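You operate a simulated robot arm through the tools that you are given. There is no shell and no other tool. Be economical: measure what you need, move in short steps, check, and stop when the job is done.

You run a simulated robot arm. Do the job below in one go: nothing can be reset, and whatever is moved stays where it is left.

Task
Switch the sockets breaker on and the job card's breaker off.
Fine: leave the other breakers alone and shut the breaker door.

Only the result counts: the job must be done as asked and must still hold three seconds after the hand-in. Knocking over, shifting, dropping, spilling or breaking anything else fails it.

Robot
A 7-joint arm with a two-finger parallel gripper on a trunk, on a base that drives. Base frame: it is fixed to the floor where the robot stands at the start and does not move with it; the origin is under the middle of the robot, x ahead of it, y to its left, z up. Lengths are in m, angles in degrees, forces in N, time in s.
With the tool pointing down near the work surface it reaches from about 0.18 to 0.46 m from the robot's upright axis, wherever it stands. Its first joint turns from -143.0 to 143.0 degrees. Places, roughly: breaker door [1, -0.1, 1.4]; dryer breaker [1, -0.1, 1.4]; sockets breaker [1, -0.1, 1.4]; washer breaker [1.1, 0, 1.4]; yard breaker [1, -0.2, 1.4]. Payload 3 kg.
The TCP is the grasp point between the finger pads, 0.03 m short of the fingertips. In the tool frame z runs along the fingers and y along their closing line. Largest opening 0.11 m; finger width 0.02, thickness 0.01; the body of the gripper, 0.048 by 0.112 m, starts 0.055 m behind the TCP.
Orientation is told as [roll, pitch, yaw] about the base's x, y, z axes, in that order, counted from this pose: with the fingers straight down and closing along the base's y, the tool's x points along the base's -x, its y along +y and its z along -z.

Tools
- The arm moves only by the tool arm_command. Its arguments are lists of equal length, an entry for each row: "slide": the shift along the tool's x, y, z in m, a list of three; "angular": the turn, a rotation vector about the tool's x, y, z in degrees, a list of three; "fingers": the gripper command, from -1 (fully open) to 1 (shut), values between in proportion. In form: {"slide": [[x, y, z], ...], "angular": [[wx, wy, wz], ...], "fingers": [fingers, ...]}. A call has 1 to 10 rows; each row is the pose to reach, as a shift and turn from the pose commanded when the call began, along the tool's axes at that moment. Rows are played at 5 a second. More than 0.05 m and 8.6 degrees between two rows, or a gripper value outside its range, and nothing of the call is played. A pose out of reach is approached as far as the arm can. The call stops where the force on the tool passes 40 N (or 10 N more than at its start, if that is more) or the arm is blocked; 0.2 s more then pass. The fingers move at their own pace (about 0.153 m/s each) and stop on an object; they squeeze with about 25 N. The grip force told is the motor's: it shows also when the fingers shut on nothing. Time passes only in rows, and 0.2 s behind the last, so rows that repeat a pose let the fingers close. It gives the time, the measured TCP pose, the force on the tool (base axes), the opening and the grip force at its end, in the units of the frame above (readings bear some noise), with the torque about the TCP (base axes, N m) and any sound that the robot's microphone picked up.
- Cameras (640 x 400 px; columns grow to the right, rows downward): "scene" is now at [0.5646, -0.2391, 1.0669]; the picture's right is [0.00, -0.95, 0.33], its down [-0.49, 0.28, 0.82] and it looks along [-0.87, -0.16, -0.46] (base axes); focal length 214 px, centre (320, 200). "wrist" rides on the gripper at [0.072, 0.017, -0.103] in the tool frame; the picture's right is [-0.23, 0.97, 0.00], its down [-0.76, -0.18, -0.62] and it looks along [-0.61, -0.14, 0.78] (tool axes); focal length 222 px, centre (320, 200). There is no depth. A picture from a camera that has moved, and an enlarged one, comes with that camera's place and axes in the base frame and with its lens.
- capture(camera): a new picture of that camera. The clock stands still meanwhile.
- lift_body(by): slides the trunk up (or, below 0, down) by that many m; the arm and the scene camera ride with it, the base frame stays. It gives what a move gives, with no picture.
- base_move(legs): drives the robot by 1 to 6 legs, each [ahead, turn to the left] in m and degrees, along the robot's own axes; the way and the turn of a leg run together, so that a leg with both is an arc; at most 1.5 m and 180 degrees a leg. The arm and the cameras ride along, it lands a little off, and it stops where it bumps. It gives what a move gives.
- turn_head(pan, tilt): turns the head with the scene camera to pan (to the left, within 80 degrees either way) and tilt (down, from -29 to 69), counted from straight ahead of the robot. It gives what a move gives.
- zoom(camera, box): a new picture of the part [left, top, right, bottom] of that camera's present view, enlarged. The clock stands still meanwhile.
- close_job(): hands the job in; it is judged then, once.

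Work in short steps. Places have to be worked out from the pictures, the camera data and where the tool is seen: move nearer, look again, correct. Check each grasp and each placing, and mend what went wrong. You have 120 turns and 90 pictures in all, those below and enlarged ones among them. Open the gripper and draw the arm clear of the work before you hand the job in, unless the task says otherwise; then end with one line.

The tools are called after ">>>" as name(argument=value, ...) on one line, values as JSON. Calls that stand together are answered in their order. arm_command: Moves the arm, as the interface text tells. Its arguments: {"type":"object","properties":{"slide":{"type":"array"},"angular":{"type":"array"},"fingers":{"type":"array"}},"required":["slide","angular","fingers"]} The other tools are called the same way: lift_body (by) slides the trunk up or down; base_move (legs) drives the base; turn_head (pan, tilt) turns the head that bears the scene camera; capture (camera) takes a picture; zoom (camera, box) takes an enlarged picture of a part of a camera's view; close_job () hands the job in.

At the start:

```text
time_s: 0.0
tcp_pos: [0.5466, -0.2178, 0.9981]
ee_rot: [0.0, 0.0, 0.0]
wrist_force: [-0.2, 0.4, 0.1]
ft_torque: [0.0, -0.01, 0.04]
finger_gap: 0.1106
grasp_force: 0.1
trunk travel left (down, up): [-0.225, 0.265]
robot x, y, heading: [0.0048, 0.0123, -0.0]
head pan, tilt: [-19.1, 60.5]
```

scene: 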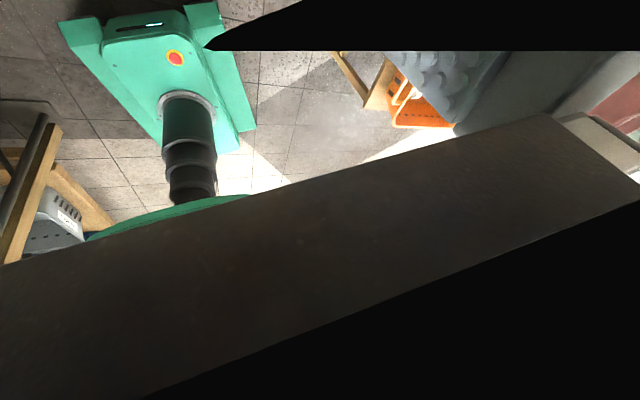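
wrist: 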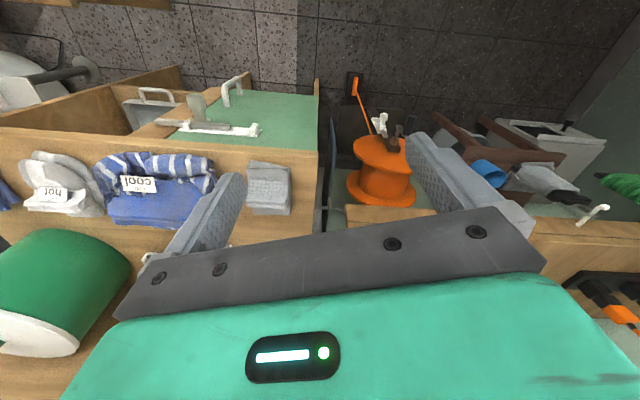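

The first pictures do not show the panel. I turn the head ahead and look for the breaker box.

>>> turn_head(pan=0, tilt=0)

>>> capture(camera="scene")

```text
time_s: 1.3
tcp_pos: [0.5469, -0.2179, 0.9984]
ee_rot: [0.1, 0.1, 0.2]
wrist_force: [0.1, 0.2, 0.7]
ft_torque: [0.04, 0.01, 0.01]
finger_gap: 0.1101
grasp_force: 0.0
trunk travel left (down, up): [-0.225, 0.265]
robot x, y, heading: [0.004, 0.0139, 0.2]
head pan, tilt: [0.0, 0.0]
```

```text
87 pictures are left
camera scene: at [0.6555, -0.2174, 1.0397], right [0.0, -1.0, 0.0], down [-1.0, 0.0, 0.0], along [0.0, 0.0, -1.0], focal length 214 px, centre (320, 200)
```

scene: 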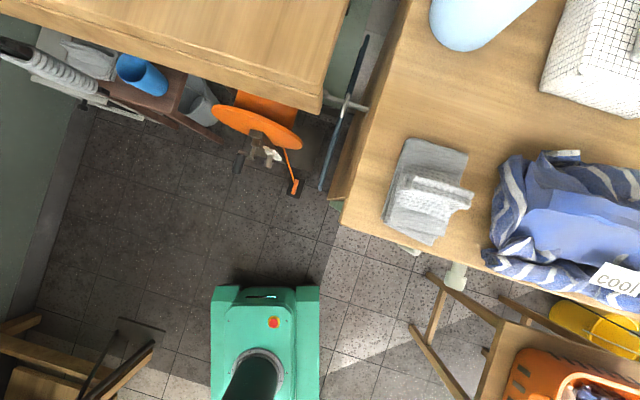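

The scene camera rides with the hand and looks along the fingers at tilt 0. I tilt the tool up toward ahead to see the panel.

>>> arm_command(slide=[[0, 0, -0.02], [0, 0, -0.04], [0, 0, -0.06], [0, 0, -0.08], [0, 0, -0.1], [0, 0, -0.1], [0, 0, -0.1], [0, 0, -0.1]], angular=[[0, -8, 0], [0, -16, 0], [0, -24, 0], [0, -32, 0], [0, -40, 0], [0, -48, 0], [0, -56, 0], [0, -64, 0]], fingers=[-1, -1, -1, -1, -1, -1, -1, -1])

>>> capture(camera="scene")

>>> capture(camera="wrist")

```text
time_s: 3.1
tcp_pos: [0.5471, -0.2179, 1.0997]
ee_rot: [0.1, -64.0, 0.0]
wrist_force: [1.4, 0.9, 0.1]
ft_torque: [-0.02, -0.03, -0.02]
finger_gap: 0.1101
grasp_force: 0.1
trunk travel left (down, up): [-0.225, 0.265]
robot x, y, heading: [0.0053, 0.0114, 0.1]
head pan, tilt: [0.0, 0.0]
```

```text
86 pictures are left
camera scene: at [0.5572, -0.2166, 1.2167], right [0.0, -1.0, 0.0], down [-0.44, 0.0, -0.9], along [0.9, 0.0, -0.44], focal length 214 px, centre (320, 200)
```

scene: 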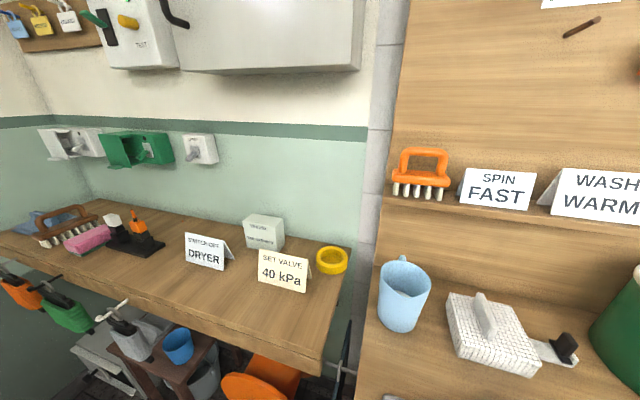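

```text
85 pictures are left
camera wrist: at [0.4203, -0.2, 1.0794], right [0.1, 0.97, 0.2], down [-0.23, -0.18, 0.96], along [0.97, -0.14, 0.2], focal length 222 px, centre (320, 200)
```

wrist: 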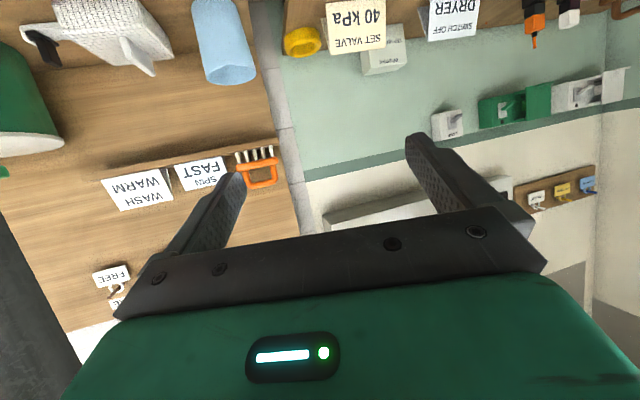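

The cards read something like "SWITCH OFF: DRYER", and the grey box at the top is the panel. I zoom on the card, then raise the trunk.

>>> zoom(camera="scene", box=[160, 200, 360, 300])

>>> lift_body(by=0.2)

>>> turn_head(pan=0, tilt=-26)

>>> capture(camera="scene")

```text
3.20 times, centred on (260, 250) of scene
camera zoom: at [0.5572, -0.2166, 1.2167], right [0.0, -1.0, 0.0], down [-0.44, 0.0, -0.9], along [0.9, 0.0, -0.44], focal length 686 px, centre (512, 40)
```

zoom: 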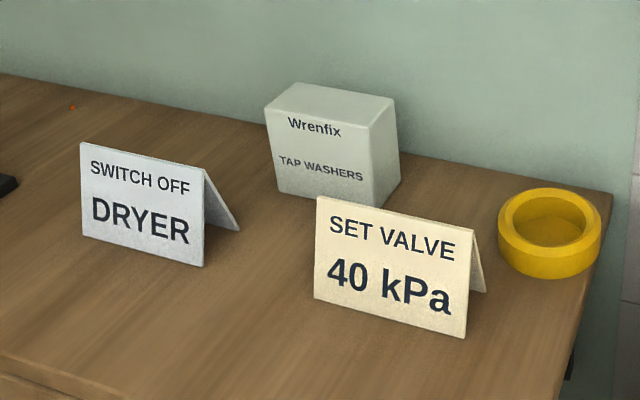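

```text
time_s: 5.3
tcp_pos: [0.548, -0.2188, 1.2989]
ee_rot: [0.0, -64.0, 0.1]
wrist_force: [0.4, -0.1, 0.1]
ft_torque: [0.0, -0.01, -0.02]
finger_gap: 0.11
grasp_force: 0.0
trunk travel left (down, up): [-0.425, 0.065]
robot x, y, heading: [0.0041, 0.0168, -0.1]
head pan, tilt: [0.0, 0.0]
```

```text
time_s: 6.2
tcp_pos: [0.5469, -0.2185, 1.3001]
ee_rot: [0.1, -64.0, 0.1]
wrist_force: [0.5, -0.2, 0.8]
ft_torque: [0.0, 0.01, 0.0]
finger_gap: 0.11
grasp_force: 0.0
trunk travel left (down, up): [-0.425, 0.065]
robot x, y, heading: [0.0012, 0.013, -0.1]
head pan, tilt: [0.0, -26.0]
```

```text
83 pictures are left
camera scene: at [0.5556, -0.2174, 1.4586], right [0.0, -1.0, 0.0], down [0.0, 0.0, -1.0], along [1.0, 0.0, 0.0], focal length 214 px, centre (320, 200)
```

scene: 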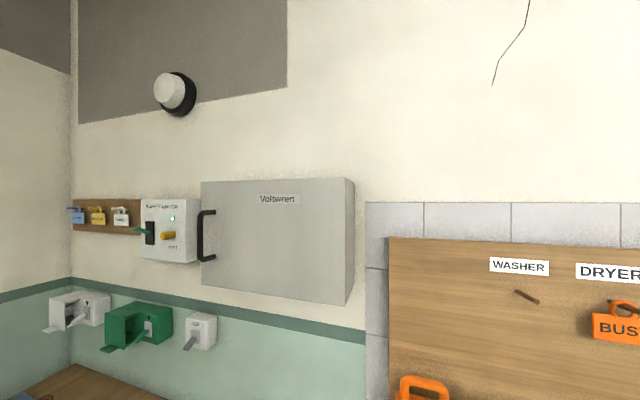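

The panel door is shut with a handle on its left and hinges on its right. I zoom in on the details.

>>> zoom(camera="scene", box=[60, 160, 380, 360])

>>> turn_head(pan=-40, tilt=-20)

>>> capture(camera="scene")

```text
2.00 times, centred on (220, 260) of scene
camera zoom: at [0.5556, -0.2174, 1.4586], right [0.0, -1.0, 0.0], down [0.0, 0.0, -1.0], along [1.0, 0.0, 0.0], focal length 429 px, centre (520, 80)
```

zoom: 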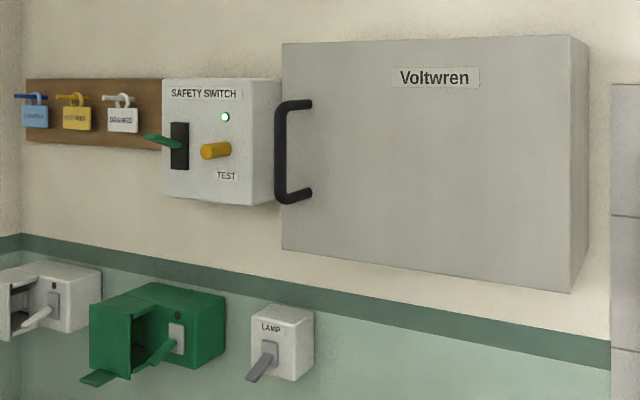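

```text
time_s: 7.2
tcp_pos: [0.5466, -0.2172, 1.3005]
ee_rot: [-0.1, -64.0, 0.1]
wrist_force: [-0.7, 0.6, -0.1]
ft_torque: [0.0, -0.01, -0.01]
finger_gap: 0.1099
grasp_force: 0.0
trunk travel left (down, up): [-0.425, 0.065]
robot x, y, heading: [0.0052, 0.0145, -0.0]
head pan, tilt: [-40.0, -20.0]
```

```text
81 pictures are left
camera scene: at [0.5418, -0.2662, 1.4569], right [-0.58, -0.77, 0.28], down [-0.18, -0.22, -0.96], along [0.8, -0.6, -0.01], focal length 214 px, centre (320, 200)
```

scene: 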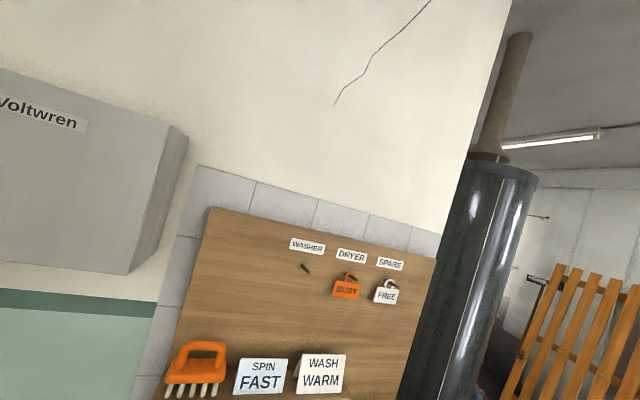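

Door is on a wall that leans about 15° from my y axis; handle near (1.07, 0.06, 1.38). I level the tool and extend ahead to learn the horizontal reach.

>>> arm_command(slide=[[-0.0197, 0, 0.0405], [-0.039, 0, 0.081], [-0.059, 0, 0.1215], [-0.079, 0, 0.162], [-0.0985, 0, 0.2025]], angular=[[0, -6.5, 0], [0, -13, 0], [0, -19.5, 0], [0, -26, 0], [0, -26, 0]], fingers=[-1, -1, -1, -1, -1])

>>> turn_head(pan=0, tilt=0)

>>> capture(camera="scene")

```text
time_s: 8.4
tcp_pos: [0.7719, -0.2172, 1.2981]
ee_rot: [1.8, -89.9, -1.5]
wrist_force: [0.4, -0.8, 0.7]
ft_torque: [-0.02, 0.0, 0.04]
finger_gap: 0.1099
grasp_force: 0.1
trunk travel left (down, up): [-0.425, 0.065]
robot x, y, heading: [0.005, 0.0138, 0.1]
head pan, tilt: [-40.0, -20.0]
```

```text
time_s: 9.5
tcp_pos: [0.7722, -0.2177, 1.2982]
ee_rot: [5.5, -89.9, -5.4]
wrist_force: [-1.2, 0.0, 0.6]
ft_torque: [0.05, 0.01, 0.02]
finger_gap: 0.11
grasp_force: 0.1
trunk travel left (down, up): [-0.425, 0.065]
robot x, y, heading: [0.0043, 0.0128, -0.2]
head pan, tilt: [0.0, 0.0]
```

```text
80 pictures are left
camera scene: at [0.7297, -0.217, 1.4099], right [0.0, -1.0, 0.0], down [0.0, 0.0, -1.0], along [1.0, 0.0, 0.0], focal length 214 px, centre (320, 200)
```

scene: 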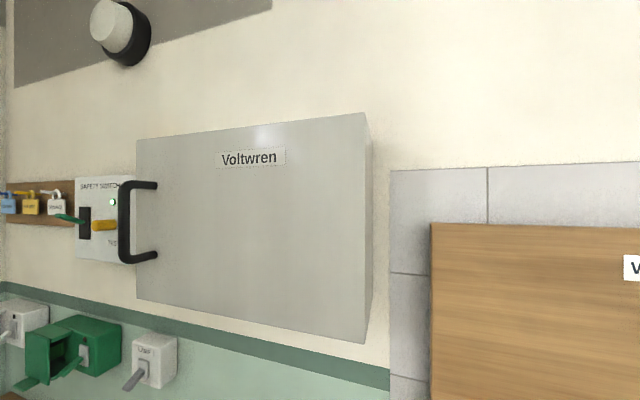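

Triangulated: door left edge (1.053, 0.060), right edge (0.946, -0.264), z 1.26–1.50; handle bar at about (1.005, 0.034), z 1.33–1.43, 0.037 off the door. I retract to a pre-grasp shape facing the wall (yaw -18°), so that driving 0.3 m ahead brings me in front of the handle.

>>> arm_command(slide=[[-0.01, 0.035, -0.02], [-0.02, 0.07, -0.04], [-0.03, 0.105, -0.06], [-0.04, 0.14, -0.08], [-0.05, 0.175, -0.1], [-0.06, 0.21, -0.12], [-0.07, 0.245, -0.14], [-0.083, 0.283, -0.162]], angular=[[2.3, 0, 0], [4.6, 0, 0], [6.9, 0, 0], [9.2, 0, 0], [11.5, 0, 0], [13.8, 0, 0], [16, 0, 0], [18.3, 0, 0]], fingers=[-1, -1, -1, -1, -1, -1, -1, -1])

>>> base_move(legs=[[0.15, 0]])

>>> turn_head(pan=0, tilt=60)

>>> capture(camera="scene")

```text
time_s: 11.3
tcp_pos: [0.6149, 0.0658, 1.3785]
ee_rot: [11.2, -89.8, -29.3]
wrist_force: [0.3, 0.4, -0.3]
ft_torque: [0.02, 0.01, 0.08]
finger_gap: 0.1099
grasp_force: 0.0
trunk travel left (down, up): [-0.425, 0.065]
robot x, y, heading: [0.0014, 0.0134, 0.1]
head pan, tilt: [0.0, 0.0]
```

```text
time_s: 12.7
tcp_pos: [0.7625, 0.0661, 1.378]
ee_rot: [-28.4, -90.1, 9.9]
wrist_force: [-0.1, 0.2, -0.2]
ft_torque: [0.06, 0.01, 0.03]
finger_gap: 0.1101
grasp_force: 0.0
trunk travel left (down, up): [-0.425, 0.065]
robot x, y, heading: [0.145, 0.0122, -0.1]
head pan, tilt: [0.0, 0.0]
```

```text
time_s: 14.0
tcp_pos: [0.7615, 0.0675, 1.3789]
ee_rot: [-24.6, -89.9, 6.3]
wrist_force: [-0.2, -0.5, 0.3]
ft_torque: [0.0, -0.05, 0.0]
finger_gap: 0.1102
grasp_force: 0.1
trunk travel left (down, up): [-0.425, 0.065]
robot x, y, heading: [0.1489, 0.0142, -0.0]
head pan, tilt: [0.0, 60.0]
```

```text
79 pictures are left
camera scene: at [0.7001, 0.0865, 1.3992], right [-0.31, -0.95, 0.0], down [-0.82, 0.27, -0.5], along [0.47, -0.16, -0.87], focal length 214 px, centre (320, 200)
```

scene: 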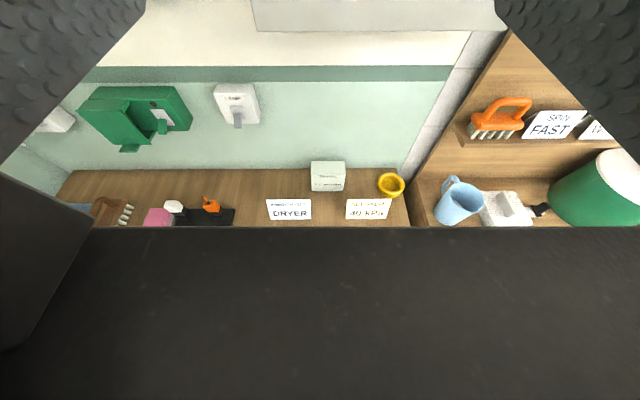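

Floor is hidden behind the gripper; earlier view showed free floor to x≈0.7. I drive another 0.14 m and look at the panel again.

>>> base_move(legs=[[0.14, 0]])

>>> turn_head(pan=0, tilt=10)

>>> capture(camera="scene")

>>> capture(camera="wrist")

```text
time_s: 15.3
tcp_pos: [0.9037, 0.0648, 1.3781]
ee_rot: [-27.6, -90.0, 9.2]
wrist_force: [0.1, 0.5, 0.0]
ft_torque: [-0.03, 0.0, -0.01]
finger_gap: 0.1101
grasp_force: 0.0
trunk travel left (down, up): [-0.425, 0.065]
robot x, y, heading: [0.2891, 0.0138, 0.1]
head pan, tilt: [0.0, 60.0]
```

```text
time_s: 16.5
tcp_pos: [0.9044, 0.0649, 1.3796]
ee_rot: [-28.0, -90.0, 9.7]
wrist_force: [-0.8, -0.5, 0.2]
ft_torque: [0.02, 0.02, -0.01]
finger_gap: 0.1101
grasp_force: 0.0
trunk travel left (down, up): [-0.425, 0.065]
robot x, y, heading: [0.2915, 0.0142, -0.1]
head pan, tilt: [0.0, 10.0]
```

```text
78 pictures are left
camera scene: at [0.8678, 0.0776, 1.4739], right [-0.31, -0.95, 0.0], down [-0.17, 0.05, -0.98], along [0.93, -0.31, -0.17], focal length 214 px, centre (320, 200)
```

scene: 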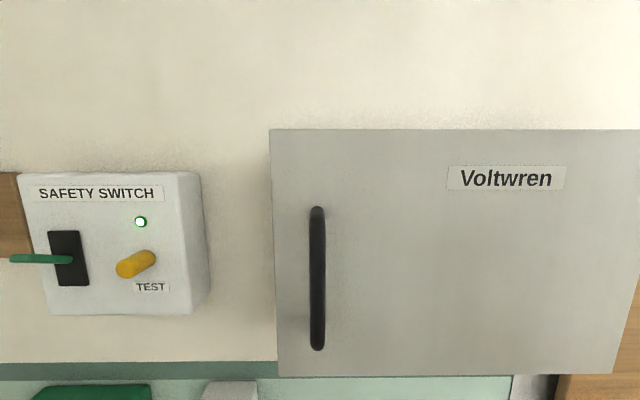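

```text
77 pictures are left
camera wrist: at [0.81, 0.1144, 1.3066], right [0.31, 0.92, 0.23], down [-0.65, 0.03, 0.76], along [0.7, -0.38, 0.61], focal length 222 px, centre (320, 200)
```

wrist: 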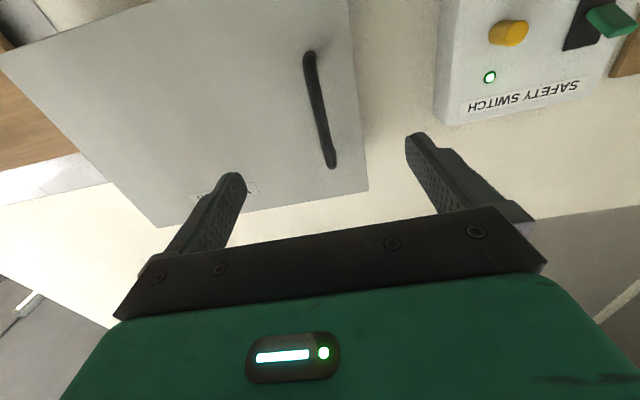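

The handle is centred ahead of the tool (about 0.105 m along it). I advance 0.098 m and close on the bar.

>>> arm_command(slide=[[-0.003, 0.002, 0.025], [-0.003, 0.002, 0.05], [-0.003, 0.002, 0.075], [-0.003, 0.002, 0.098], [-0.003, 0.002, 0.098], [-0.003, 0.002, 0.098], [-0.003, 0.002, 0.098]], angular=[[0, 0, 0], [0, 0, 0], [0, 0, 0], [0, 0, 0], [0, 0, 0], [0, 0, 0], [0, 0, 0]], fingers=[-1, -1, -1, -1, 1, 1, 1])

>>> capture(camera="wrist")

```text
time_s: 18.1
tcp_pos: [1.0004, 0.0352, 1.3799]
ee_rot: [136.7, -90.0, -155.1]
wrist_force: [-1.6, -2.8, 2.6]
ft_torque: [-0.11, -0.16, 0.03]
finger_gap: 0.0115
grasp_force: 44.8
trunk travel left (down, up): [-0.425, 0.065]
robot x, y, heading: [0.2931, 0.0091, -0.3]
head pan, tilt: [0.0, 10.0]
```

```text
76 pictures are left
camera wrist: at [0.9052, 0.0849, 1.3074], right [0.31, 0.92, 0.23], down [-0.65, 0.03, 0.76], along [0.7, -0.38, 0.61], focal length 222 px, centre (320, 200)
```

wrist: 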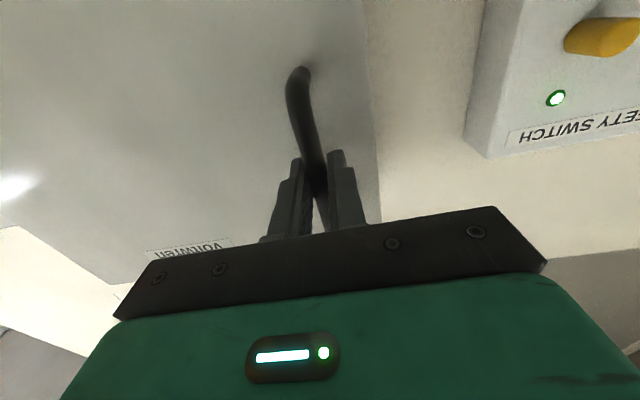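

Bar gripped (gap 11.5 mm). I pull along the door arc by 20°, hinge at (0.946, -0.264).

>>> arm_command(slide=[[0, -0.0018, -0.013], [0, -0.0046, -0.0261], [0, -0.0078, -0.039], [0, -0.0114, -0.0517], [0, -0.0158, -0.0643], [0, -0.0205, -0.0766], [0, -0.026, -0.0888], [0, -0.0317, -0.1006]], angular=[[-2.5, 0, 0], [-5, 0, 0], [-7.5, 0, 0], [-10, 0, 0], [-12.5, 0, 0], [-15, 0, 0], [-17.5, 0, 0], [-20, 0, 0]], fingers=[1, 1, 1, 1, 1, 1, 1, 1])

>>> capture(camera="scene")

```text
time_s: 19.5
tcp_pos: [0.9184, 0.0362, 1.3808]
ee_rot: [13.9, -89.4, -17.4]
wrist_force: [1.6, -14.0, -9.4]
ft_torque: [-0.05, 0.97, -0.28]
finger_gap: 0.0117
grasp_force: 45.5
trunk travel left (down, up): [-0.425, 0.065]
robot x, y, heading: [0.2918, 0.0128, 0.2]
head pan, tilt: [0.0, 10.0]
stopped in row 7: the force on the tool passed its limit at 41 N (the readings are from after the stop); the commanded pose is now the measured one
```

```text
75 pictures are left
camera scene: at [0.8817, 0.0396, 1.4756], right [-0.06, -1.0, 0.0], down [-0.18, 0.01, -0.98], along [0.98, -0.06, -0.18], focal length 214 px, centre (320, 200)
```

scene: 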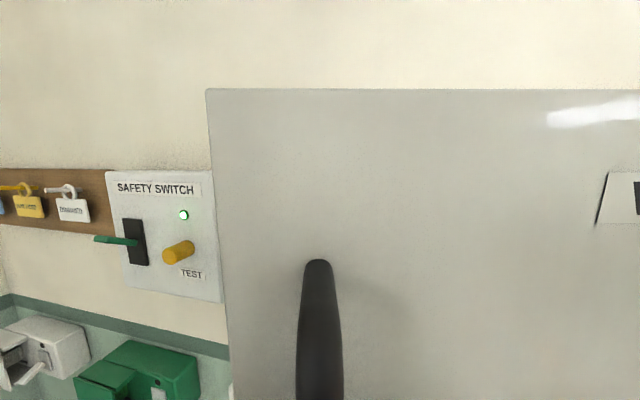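

The door has opened about 16°; the side force suggests the hinge sits ~2 cm deeper, at about (0.9645, -0.265). I continue along the corrected arc.

>>> arm_command(slide=[[0, -0.0045, -0.0128], [0, -0.0088, -0.0255], [0, -0.0131, -0.038], [0, -0.0176, -0.0504], [0, -0.023, -0.0626], [0, -0.0287, -0.0745], [0, -0.035, -0.0861], [0, -0.0418, -0.0975], [0, -0.0491, -0.1085], [0, -0.0569, -0.1193]], angular=[[-2.5, 0, 0], [-5, 0, 0], [-7.5, 0, 0], [-10, 0, 0], [-12.5, 0, 0], [-15, 0, 0], [-17.5, 0, 0], [-20, 0, 0], [-22.5, 0, 0], [-25, 0, 0]], fingers=[1, 1, 1, 1, 1, 1, 1, 1, 1, 1])

>>> capture(camera="scene")

```text
time_s: 20.4
tcp_pos: [0.8793, 0.0298, 1.3828]
ee_rot: [15.2, -88.7, -10.9]
wrist_force: [3.3, -13.4, -10.4]
ft_torque: [-0.26, 0.63, -0.27]
finger_gap: 0.0116
grasp_force: 45.0
out of reach, approached as far as the arm can: row 3, 4
trunk travel left (down, up): [-0.425, 0.065]
robot x, y, heading: [0.2931, 0.0142, 0.1]
head pan, tilt: [0.0, 10.0]
stopped in row 4: the force on the tool passed its limit at 52 N (the readings are from after the stop); the commanded pose is now the measured one
```

```text
74 pictures are left
camera scene: at [0.843, 0.0271, 1.4776], right [0.07, -1.0, -0.01], down [-0.2, -0.01, -0.98], along [0.98, 0.07, -0.2], focal length 214 px, centre (320, 200)
```

scene: 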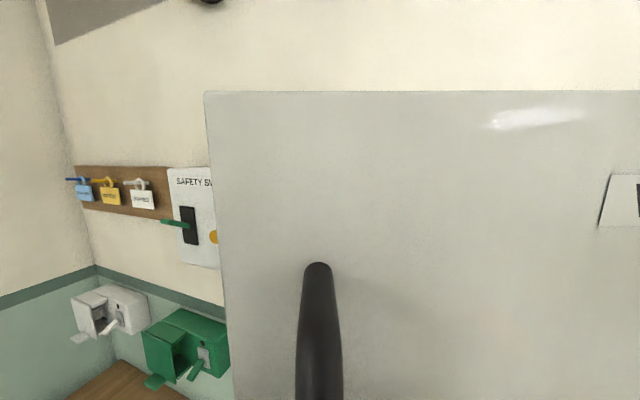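

The wrist nears a limit here; the door is about 24° open, enough to hook from inside. I let go and back off.

>>> arm_command(slide=[[0, 0, 0], [0, 0, 0], [0, 0, -0.03], [0, 0, -0.06], [0, 0, -0.09]], angular=[[0, 0, 0], [0, 0, 0], [0, 0, 0], [0, 0, 0], [0, 0, 0]], fingers=[-1, -1, -1, -1, -1])

>>> capture(camera="scene")

```text
time_s: 21.6
tcp_pos: [0.8334, 0.0156, 1.4361]
ee_rot: [14.3, -89.2, -10.0]
wrist_force: [-0.7, -1.1, 0.1]
ft_torque: [0.01, 0.0, -0.02]
finger_gap: 0.1102
grasp_force: 0.1
out of reach, approached as far as the arm can: row 3, 4, 5
trunk travel left (down, up): [-0.425, 0.065]
robot x, y, heading: [0.2949, 0.0143, 0.1]
head pan, tilt: [0.0, 10.0]
```

```text
73 pictures are left
camera scene: at [0.7968, 0.0133, 1.5307], right [0.08, -1.0, 0.0], down [-0.19, -0.01, -0.98], along [0.98, 0.08, -0.19], focal length 214 px, centre (320, 200)
```

scene: 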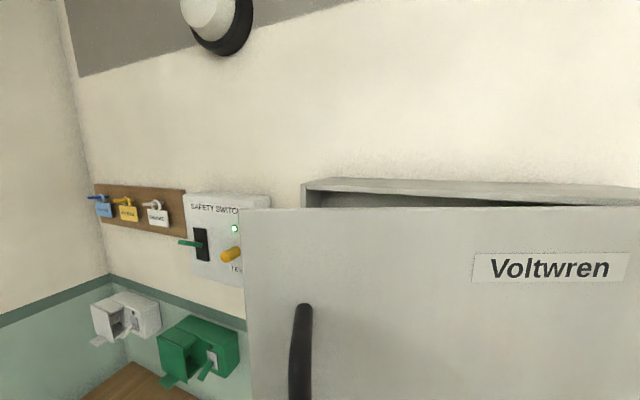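

The arm is folded near its inner limit here, so I back the base 0.1 m, then check with a still row what pose is held.

>>> base_move(legs=[[-0.1, 0]])

>>> arm_command(slide=[[0, 0, 0], [0, 0, 0]], angular=[[0, 0, 0], [0, 0, 0]], fingers=[1, 1])

>>> capture(camera="scene")

```text
time_s: 22.8
tcp_pos: [0.732, 0.0154, 1.4354]
ee_rot: [11.9, -89.0, -7.6]
wrist_force: [0.5, -0.1, 0.0]
ft_torque: [-0.02, -0.04, -0.03]
finger_gap: 0.1099
grasp_force: 0.1
trunk travel left (down, up): [-0.425, 0.065]
robot x, y, heading: [0.1885, 0.0145, -0.3]
head pan, tilt: [0.0, 10.0]
```

```text
time_s: 23.4
tcp_pos: [0.7331, 0.0166, 1.435]
ee_rot: [12.1, -89.0, -7.5]
wrist_force: [0.3, 0.3, 0.8]
ft_torque: [-0.01, 0.04, -0.01]
finger_gap: 0.0
grasp_force: 24.5
trunk travel left (down, up): [-0.425, 0.065]
robot x, y, heading: [0.1891, 0.0177, -0.2]
head pan, tilt: [0.0, 10.0]
```

```text
72 pictures are left
camera scene: at [0.6963, 0.0141, 1.5301], right [0.08, -1.0, 0.0], down [-0.19, -0.01, -0.98], along [0.98, 0.08, -0.19], focal length 214 px, centre (320, 200)
```

scene: 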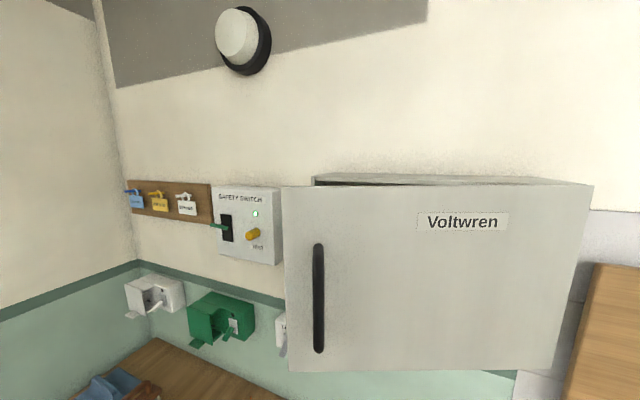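

Pose held as measured, door about 24° open, edge near (0.915, 0.07). I go left of the edge with shut fingers, yaw -30°.

>>> arm_command(slide=[[0.01, 0.029, 0.016], [0.02, 0.059, 0.032], [0.03, 0.088, 0.047], [0.04, 0.118, 0.063], [0.05, 0.147, 0.079]], angular=[[6.9, 0, 0], [13.8, 0, 0], [20.7, 0, 0], [27.6, 0, 0], [34.6, 0, 0]], fingers=[1, 1, 1, 1, 1])

>>> turn_head(pan=0, tilt=20)

>>> capture(camera="scene")

>>> capture(camera="wrist")

```text
time_s: 24.6
tcp_pos: [0.7999, 0.1683, 1.3861]
ee_rot: [-21.1, -88.9, -9.1]
wrist_force: [0.2, -2.3, -0.1]
ft_torque: [0.0, 0.0, 0.14]
finger_gap: 0.0
grasp_force: 24.5
trunk travel left (down, up): [-0.425, 0.065]
robot x, y, heading: [0.1901, 0.0122, 0.1]
head pan, tilt: [0.0, 10.0]
```

```text
time_s: 25.3
tcp_pos: [0.7997, 0.1714, 1.3861]
ee_rot: [-36.8, -89.1, 6.9]
wrist_force: [0.1, -0.7, 0.1]
ft_torque: [0.01, 0.02, -0.01]
finger_gap: 0.0001
grasp_force: 24.9
trunk travel left (down, up): [-0.425, 0.065]
robot x, y, heading: [0.1885, 0.0158, -0.1]
head pan, tilt: [0.0, 20.0]
```

```text
71 pictures are left
camera scene: at [0.7663, 0.1911, 1.4657], right [-0.5, -0.87, 0.01], down [-0.31, 0.17, -0.94], along [0.81, -0.47, -0.35], focal length 214 px, centre (320, 200)
```

scene: 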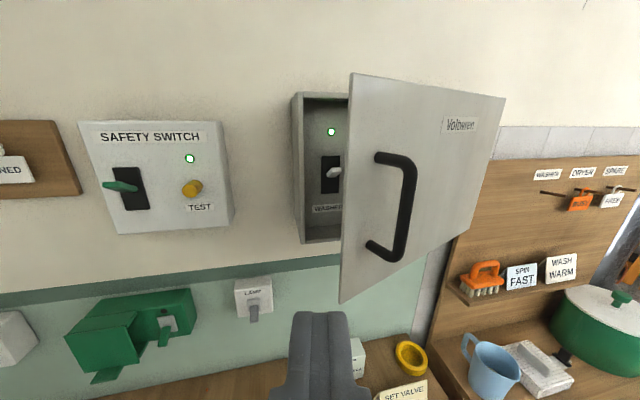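

```text
70 pictures are left
camera wrist: at [0.7146, 0.2385, 1.3152], right [0.49, 0.84, 0.22], down [-0.62, 0.16, 0.77], along [0.62, -0.51, 0.6], focal length 222 px, centre (320, 200)
```

wrist: 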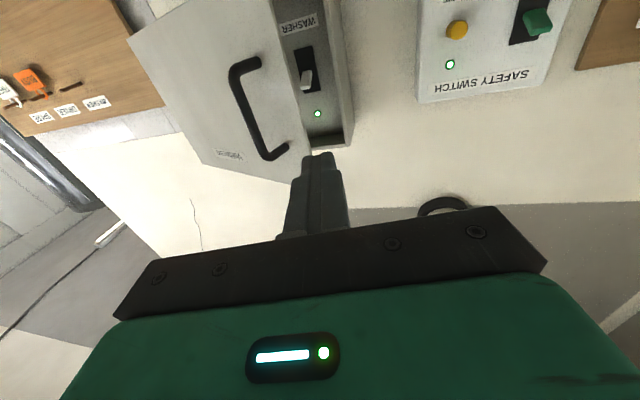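

The washer lever sits well behind the door's edge, out of my path. I poke past the edge and sweep right to swing the door open from the inside.

>>> arm_command(slide=[[0, 0.01, 0.045], [0, 0.019, 0.09], [0, 0.019, 0.135], [0, 0.0, 0.15], [0, -0.022, 0.148], [0, -0.045, 0.125], [0, -0.068, 0.105], [0, -0.09, 0.085], [0, -0.115, 0.07], [0, -0.14, 0.057]], angular=[[0, 0, 0], [0, 0, 0], [0, 0, 0], [0, 0, 0], [0, 0, 0], [0, 0, 0], [0, 0, 0], [0, 0, 0], [0, 0, 0], [0, 0, 0]], fingers=[1, 1, 1, 1, 1, 1, 1, 1, 1, 1])

>>> capture(camera="scene")

```text
time_s: 26.6
tcp_pos: [0.9035, 0.0817, 1.3843]
ee_rot: [-33.6, -89.0, 4.2]
wrist_force: [-0.8, 8.6, 5.1]
ft_torque: [-0.08, -0.18, -0.11]
finger_gap: 0.0001
grasp_force: 24.8
trunk travel left (down, up): [-0.425, 0.065]
robot x, y, heading: [0.1908, 0.0132, -0.1]
head pan, tilt: [0.0, 20.0]
stopped in row 6: the force on the tool passed its limit at 47 N (the readings are from after the stop); the commanded pose is now the measured one
```

```text
69 pictures are left
camera scene: at [0.8715, 0.1002, 1.463], right [-0.49, -0.87, 0.01], down [-0.32, 0.17, -0.93], along [0.81, -0.46, -0.36], focal length 214 px, centre (320, 200)
```

scene: 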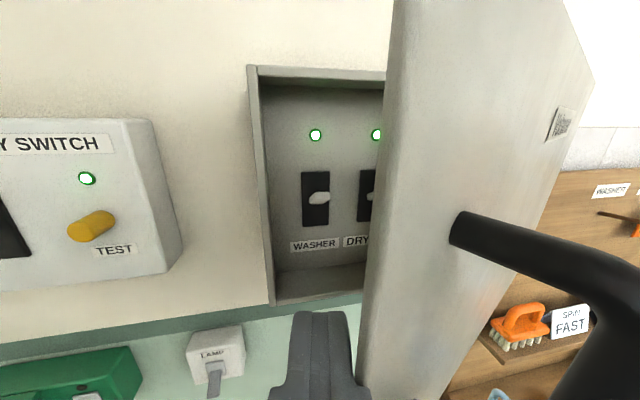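

The finger is behind the edge and touching; the stop came from the bump. I carry on slower along the edge's arc.

>>> arm_command(slide=[[0, -0.004, -0.003], [0, -0.008, -0.007], [0, -0.012, -0.011], [0, -0.016, -0.015], [0, -0.0205, -0.019], [0, -0.025, -0.023], [0, -0.0295, -0.027], [0, -0.034, -0.031], [0, -0.0385, -0.0355], [0, -0.043, -0.04]], angular=[[0, 0, 0], [0, 0, 0], [0, 0, 0], [0, 0, 0], [0, 0, 0], [0, 0, 0], [0, 0, 0], [0, 0, 0], [0, 0, 0], [0, 0, 0]], fingers=[1, 1, 1, 1, 1, 1, 1, 1, 1, 1])

>>> capture(camera="scene")

```text
time_s: 28.1
tcp_pos: [0.8697, 0.0744, 1.384]
ee_rot: [-36.7, -88.7, 7.7]
wrist_force: [-6.4, 22.1, -1.5]
ft_torque: [0.05, -0.29, -0.14]
finger_gap: 0.0
grasp_force: 25.3
trunk travel left (down, up): [-0.425, 0.065]
robot x, y, heading: [0.1891, 0.0162, 0.0]
head pan, tilt: [0.0, 20.0]
stopped in row 7: the force on the tool passed its limit at 41 N (the readings are from after the stop); the commanded pose is now the measured one
```

```text
68 pictures are left
camera scene: at [0.8381, 0.0929, 1.4629], right [-0.49, -0.87, 0.01], down [-0.32, 0.16, -0.93], along [0.81, -0.46, -0.36], focal length 214 px, centre (320, 200)
```

scene: 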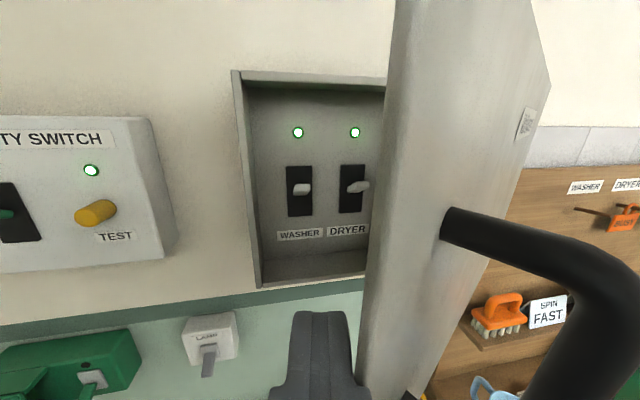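

Opening steadily (~33°), but I push too much toward the hinge. I turn the tool to yaw -55° and pull more straight back.

>>> arm_command(slide=[[0, 0.004, 0], [0, 0.006, 0], [0, 0.005, 0], [0, 0.003, -0.002], [0, -0.004, -0.006], [0, -0.011, -0.011], [0, -0.018, -0.016], [0, -0.025, -0.021], [0, -0.032, -0.026], [0, -0.04, -0.031]], angular=[[6, 0, 0], [12, 0, 0], [18, 0, 0], [25, 0, 0], [25, 0, 0], [25, 0, 0], [25, 0, 0], [25, 0, 0], [25, 0, 0], [25, 0, 0]], fingers=[1, 1, 1, 1, 1, 1, 1, 1, 1, 1])

>>> capture(camera="scene")

```text
time_s: 30.3
tcp_pos: [0.8233, 0.0512, 1.3841]
ee_rot: [-60.0, -88.7, 5.6]
wrist_force: [-7.1, 16.4, 3.2]
ft_torque: [-0.06, 0.0, -0.23]
finger_gap: 0.0
grasp_force: 24.9
trunk travel left (down, up): [-0.425, 0.065]
robot x, y, heading: [0.1886, 0.0154, 0.1]
head pan, tilt: [0.0, 20.0]
```

```text
67 pictures are left
camera scene: at [0.8014, 0.083, 1.4633], right [-0.81, -0.58, 0.02], down [-0.22, 0.28, -0.94], along [0.54, -0.76, -0.35], focal length 214 px, centre (320, 200)
```

scene: 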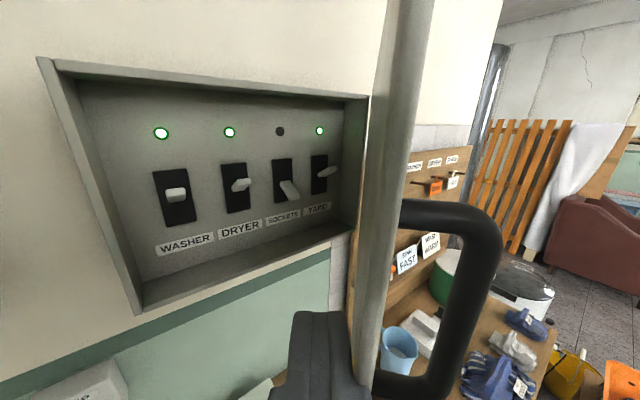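

All four breakers are visible: WASHER, DRYER (on), SOCKETS (off, lever down), YARD. I sweep the door further open.

>>> arm_command(slide=[[0, -0.012, 0.009], [0, -0.024, 0.019], [0, -0.036, 0.029], [0, -0.048, 0.038], [0, -0.059, 0.048], [0, -0.071, 0.057], [0, -0.083, 0.067], [0, -0.094, 0.076]], angular=[[-1, 0, 0], [-2, 0, 0], [-3, 0, 0], [-4, 0, 0], [-5, 0, 0], [-7, 0, 0], [-8, 0, 0], [-10, 0, 0]], fingers=[1, 1, 1, 1, 1, 1, 1, 1])

>>> capture(camera="scene")

```text
time_s: 30.6
tcp_pos: [0.822, 0.0503, 1.3838]
ee_rot: [-65.5, -88.7, 12.1]
wrist_force: [-11.6, 25.8, -1.9]
ft_torque: [-0.02, -0.04, -0.42]
finger_gap: 0.0001
grasp_force: 24.7
trunk travel left (down, up): [-0.425, 0.065]
robot x, y, heading: [0.1908, 0.0158, 0.2]
head pan, tilt: [0.0, 20.0]
stopped in row 1: the force on the tool passed its limit at 49 N (the readings are from after the stop); the commanded pose is now the measured one
```

```text
66 pictures are left
camera scene: at [0.7996, 0.0822, 1.4633], right [-0.8, -0.6, 0.02], down [-0.23, 0.27, -0.94], along [0.55, -0.76, -0.35], focal length 214 px, centre (320, 200)
```

scene: 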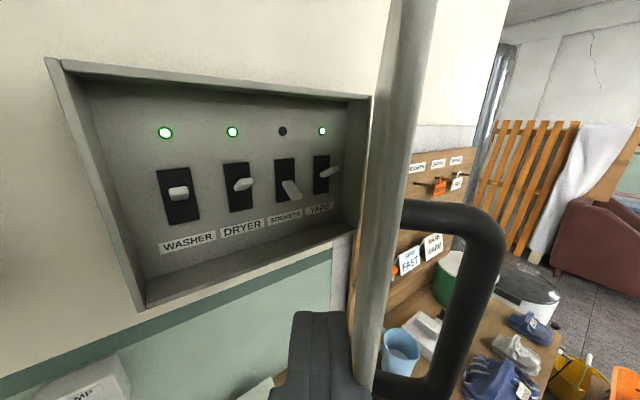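

Force rose at once, the door is stiff. I push slower and squarely along the door's normal.

>>> arm_command(slide=[[0, 0.004, 0], [0, 0.0, 0], [0, -0.006, 0], [0, -0.012, 0], [0, -0.018, 0], [0, -0.024, 0], [0, -0.03, 0.001], [0, -0.036, 0.002], [0, -0.042, 0.003], [0, -0.048, 0.004]], angular=[[0, 0, 0], [0, 0, 0], [0, 0, 0], [0, 0, 0], [0, 0, 0], [0, 0, 0], [0, 0, 0], [0, 0, 0], [-1, 0, 0], [-2, 0, 0]], fingers=[1, 1, 1, 1, 1, 1, 1, 1, 1, 1])

>>> capture(camera="scene")

```text
time_s: 31.5
tcp_pos: [0.8155, 0.0492, 1.385]
ee_rot: [-64.8, -88.5, 11.7]
wrist_force: [-9.9, 22.5, -3.3]
ft_torque: [-0.02, -0.04, -0.31]
finger_gap: 0.0
grasp_force: 25.3
trunk travel left (down, up): [-0.425, 0.065]
robot x, y, heading: [0.1879, 0.0137, 0.1]
head pan, tilt: [0.0, 20.0]
stopped in row 4: the force on the tool passed its limit at 41 N (the readings are from after the stop); the commanded pose is now the measured one
```

```text
65 pictures are left
camera scene: at [0.794, 0.0796, 1.4634], right [-0.8, -0.6, 0.02], down [-0.23, 0.27, -0.94], along [0.55, -0.75, -0.35], focal length 214 px, centre (320, 200)
```

scene: 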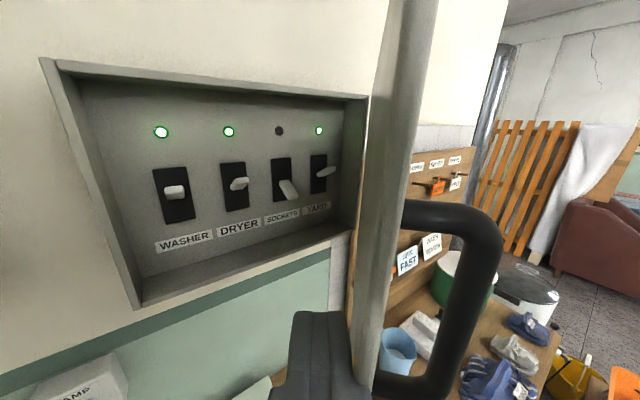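

Force is axial: only the fingertip is hooked on the door's end face. I step off, insert 4 cm deeper, then push.

>>> arm_command(slide=[[0, 0.012, -0.003], [0, 0.018, 0.01], [0, 0.018, 0.025], [0, 0.018, 0.04], [0, 0.01, 0.04], [0, 0.002, 0.04], [0, -0.006, 0.04], [0, -0.014, 0.04], [0, -0.022, 0.04], [0, -0.03, 0.04]], angular=[[0, 0, 0], [0, 0, 0], [0, 0, 0], [0, 0, 0], [0, 0, 0], [0, 0, 0], [0, 0, 0], [0, 0, 0], [0, 0, 0], [0, 0, 0]], fingers=[1, 1, 1, 1, 1, 1, 1, 1, 1, 1])

>>> capture(camera="scene")

```text
time_s: 32.1
tcp_pos: [0.8338, 0.0564, 1.3857]
ee_rot: [-67.6, -88.5, 15.1]
wrist_force: [-10.4, 28.0, 0.7]
ft_torque: [-0.04, -0.05, -0.39]
finger_gap: 0.0001
grasp_force: 25.0
trunk travel left (down, up): [-0.425, 0.065]
robot x, y, heading: [0.1922, 0.0124, -0.0]
head pan, tilt: [0.0, 20.0]
stopped in row 3: the force on the tool passed its limit at 53 N (the readings are from after the stop); the commanded pose is now the measured one
```

```text
64 pictures are left
camera scene: at [0.8126, 0.0881, 1.4633], right [-0.79, -0.61, 0.02], down [-0.23, 0.27, -0.94], along [0.56, -0.75, -0.35], focal length 214 px, centre (320, 200)
```

scene: 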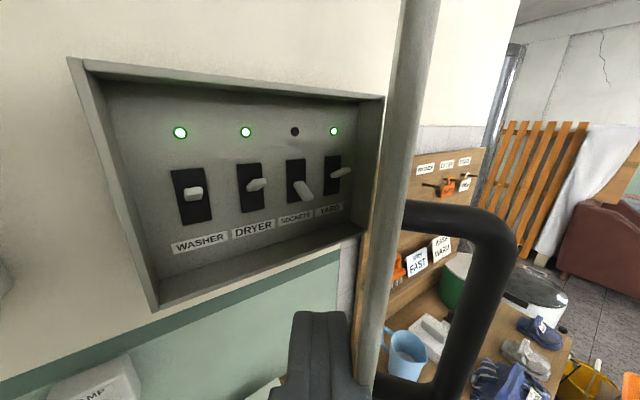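

Still blocked axially; I zoom in on the contact and take the wrist view.

>>> zoom(camera="scene", box=[240, 260, 464, 400])

>>> capture(camera="wrist")

```text
2.86 times, centred on (352, 330) of scene
camera zoom: at [0.8126, 0.0881, 1.4633], right [-0.79, -0.61, 0.02], down [-0.23, 0.27, -0.94], along [0.56, -0.75, -0.35], focal length 613 px, centre (229, -171)
```

zoom: 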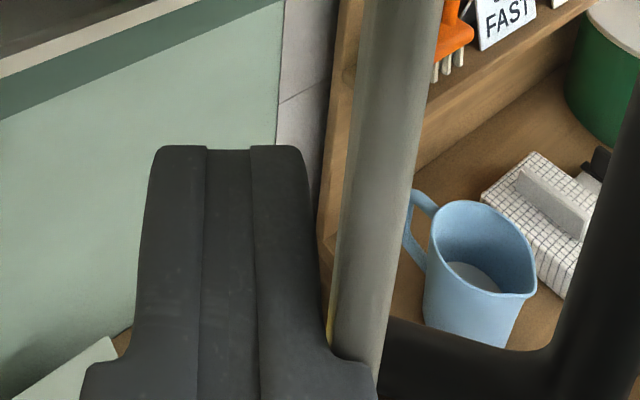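

```text
62 pictures are left
camera wrist: at [0.7817, 0.1501, 1.3125], right [0.78, 0.59, 0.2], down [-0.5, 0.39, 0.77], along [0.38, -0.7, 0.6], focal length 222 px, centre (320, 200)
```

wrist: 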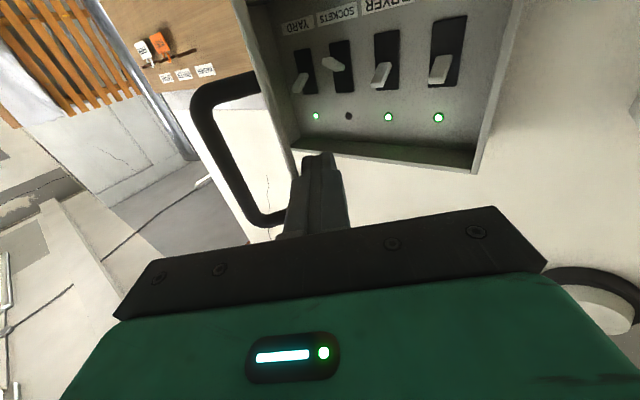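

Now clear: the finger's shoulder bears on the door's end face, so it is already fully in. I draw back 1.8 cm and push sideways.

>>> arm_command(slide=[[0, 0.002, -0.01], [0, 0.0, -0.018], [0, -0.008, -0.018], [0, -0.016, -0.018], [0, -0.024, -0.018], [0, -0.032, -0.018], [0, -0.04, -0.018], [0, -0.048, -0.018], [0, -0.056, -0.018], [0, -0.064, -0.018]], angular=[[0, 0, 0], [0, 0, 0], [0, 0, 0], [0, 0, 0], [0, 0, 0], [0, 0, 0], [0, 0, 0], [0, 0, 0], [0, 0, 0], [0, 0, 0]], fingers=[1, 1, 1, 1, 1, 1, 1, 1, 1, 1])

>>> capture(camera="scene")

```text
time_s: 34.3
tcp_pos: [0.7734, 0.0274, 1.3864]
ee_rot: [-60.2, -88.4, 7.5]
wrist_force: [-0.7, 0.2, -0.4]
ft_torque: [0.02, 0.0, 0.02]
finger_gap: 0.0
grasp_force: 25.3
trunk travel left (down, up): [-0.425, 0.065]
robot x, y, heading: [0.1876, 0.0139, -0.2]
head pan, tilt: [0.0, 20.0]
```

```text
61 pictures are left
camera scene: at [0.7527, 0.0587, 1.4653], right [-0.8, -0.61, 0.02], down [-0.23, 0.27, -0.94], along [0.56, -0.75, -0.35], focal length 214 px, centre (320, 200)
```

scene: 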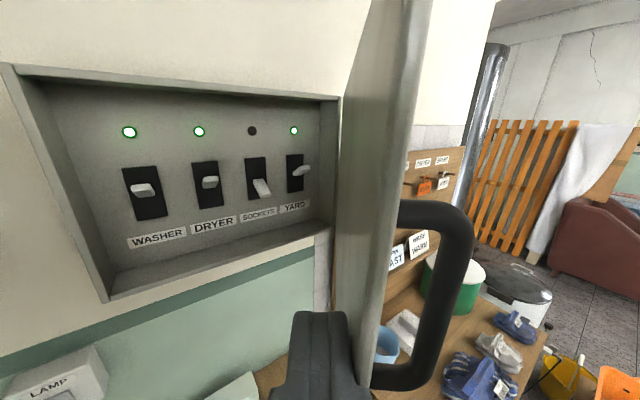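

No load and the door is past 50°. I keep sweeping, letting the tool turn with the door.

>>> arm_command(slide=[[0, -0.007, 0], [0, -0.014, 0], [0, -0.021, 0], [0, -0.028, 0], [0, -0.035, 0.001], [0, -0.042, 0.002], [0, -0.049, 0.003], [0, -0.056, 0.004], [0, -0.063, 0.005], [0, -0.07, 0.006]], angular=[[0, 0, 0], [-1, 0, 0], [-2, 0, 0], [-3, 0, 0], [-4, 0, 0], [-5, 0, 0], [-6, 0, 0], [-7, 0, 0], [-8, 0, 0], [-9, 0, 0]], fingers=[1, 1, 1, 1, 1, 1, 1, 1, 1, 1])

>>> capture(camera="scene")

```text
time_s: 36.5
tcp_pos: [0.7206, -0.0181, 1.3871]
ee_rot: [-51.7, -88.5, 7.9]
wrist_force: [-18.6, 19.1, -13.2]
ft_torque: [-0.07, -0.33, -0.33]
finger_gap: 0.0002
grasp_force: 24.8
trunk travel left (down, up): [-0.425, 0.065]
robot x, y, heading: [0.1895, 0.0143, 0.3]
head pan, tilt: [0.0, 20.0]
```

```text
60 pictures are left
camera scene: at [0.694, 0.009, 1.4656], right [-0.69, -0.72, 0.02], down [-0.27, 0.23, -0.93], along [0.67, -0.65, -0.36], focal length 214 px, centre (320, 200)
```

scene: 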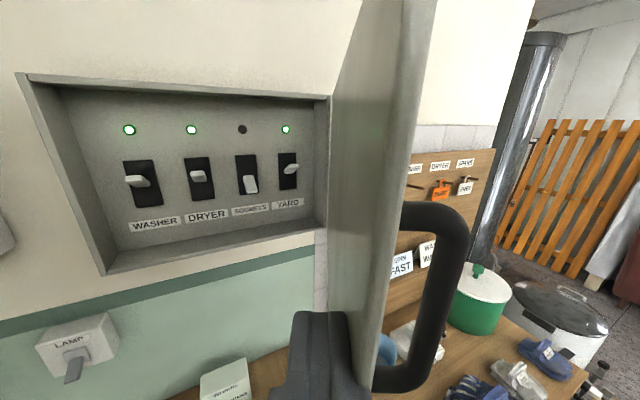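

Door is about 62° open, and the shoulder presses again. I disengage, back the base 0.1 m for room, and re-hook.

>>> arm_command(slide=[[0, 0.004, -0.015], [0, 0.02, -0.015], [0, 0.04, 0.0]], angular=[[0, 0, 0], [0, 0, 0], [0, 0, 0]], fingers=[1, 1, 1])

>>> base_move(legs=[[-0.1, 0]])

>>> capture(camera="scene")

```text
time_s: 37.3
tcp_pos: [0.7496, 0.009, 1.3864]
ee_rot: [-50.5, -88.5, 6.8]
wrist_force: [0.0, -0.8, -0.2]
ft_torque: [0.01, 0.03, 0.0]
finger_gap: 0.0
grasp_force: 24.7
trunk travel left (down, up): [-0.425, 0.065]
robot x, y, heading: [0.188, 0.0126, -0.1]
head pan, tilt: [0.0, 20.0]
```

```text
time_s: 38.5
tcp_pos: [0.6483, 0.0099, 1.386]
ee_rot: [-51.1, -88.5, 7.4]
wrist_force: [0.1, -0.4, -0.5]
ft_torque: [0.01, 0.01, -0.03]
finger_gap: 0.0
grasp_force: 25.3
trunk travel left (down, up): [-0.425, 0.065]
robot x, y, heading: [0.0889, 0.0141, 0.1]
head pan, tilt: [0.0, 20.0]
```

```text
59 pictures are left
camera scene: at [0.6226, 0.0363, 1.4646], right [-0.69, -0.72, 0.02], down [-0.27, 0.23, -0.93], along [0.67, -0.65, -0.36], focal length 214 px, centre (320, 200)
```

scene: 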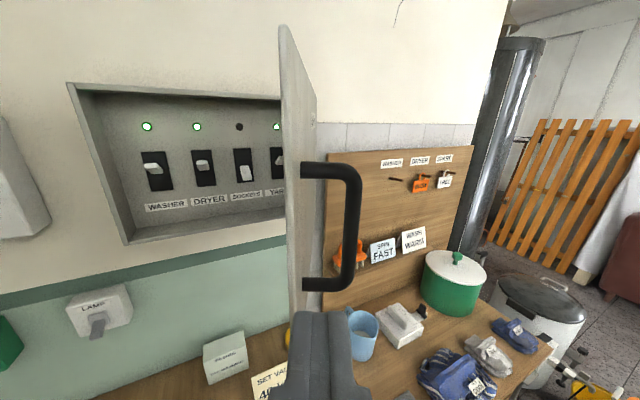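

Edge now at about (0.72, -0.035). I bring the whole gripper to the inner side (yaw -20°), ready to sweep right against the door's inside.

>>> arm_command(slide=[[0, 0.033, -0.023], [0, 0.066, -0.047], [0, 0.085, -0.017], [0, 0.104, 0.014], [0, 0.123, 0.045], [0, 0.142, 0.075]], angular=[[-5, 0, 0], [-10, 0, 0], [-14, 0, 0], [-18, 0, 0], [-21, 0, 0], [-24, 0, 0]], fingers=[1, 1, 1, 1, 1, 1])

>>> capture(camera="scene")

```text
time_s: 39.9
tcp_pos: [0.8002, 0.0581, 1.3817]
ee_rot: [-26.0, -88.4, 6.5]
wrist_force: [-1.0, 0.0, -0.6]
ft_torque: [0.0, -0.02, -0.02]
finger_gap: 0.0
grasp_force: 24.9
trunk travel left (down, up): [-0.425, 0.065]
robot x, y, heading: [0.0893, 0.0136, -0.1]
head pan, tilt: [0.0, 20.0]
```

```text
58 pictures are left
camera scene: at [0.767, 0.0717, 1.4609], right [-0.34, -0.94, 0.01], down [-0.35, 0.11, -0.93], along [0.88, -0.32, -0.37], focal length 214 px, centre (320, 200)
```

scene: 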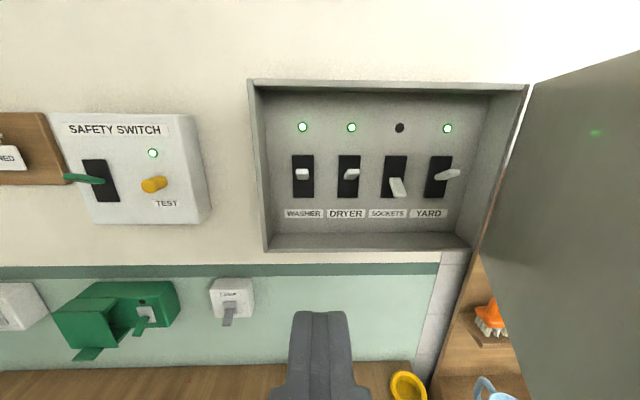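

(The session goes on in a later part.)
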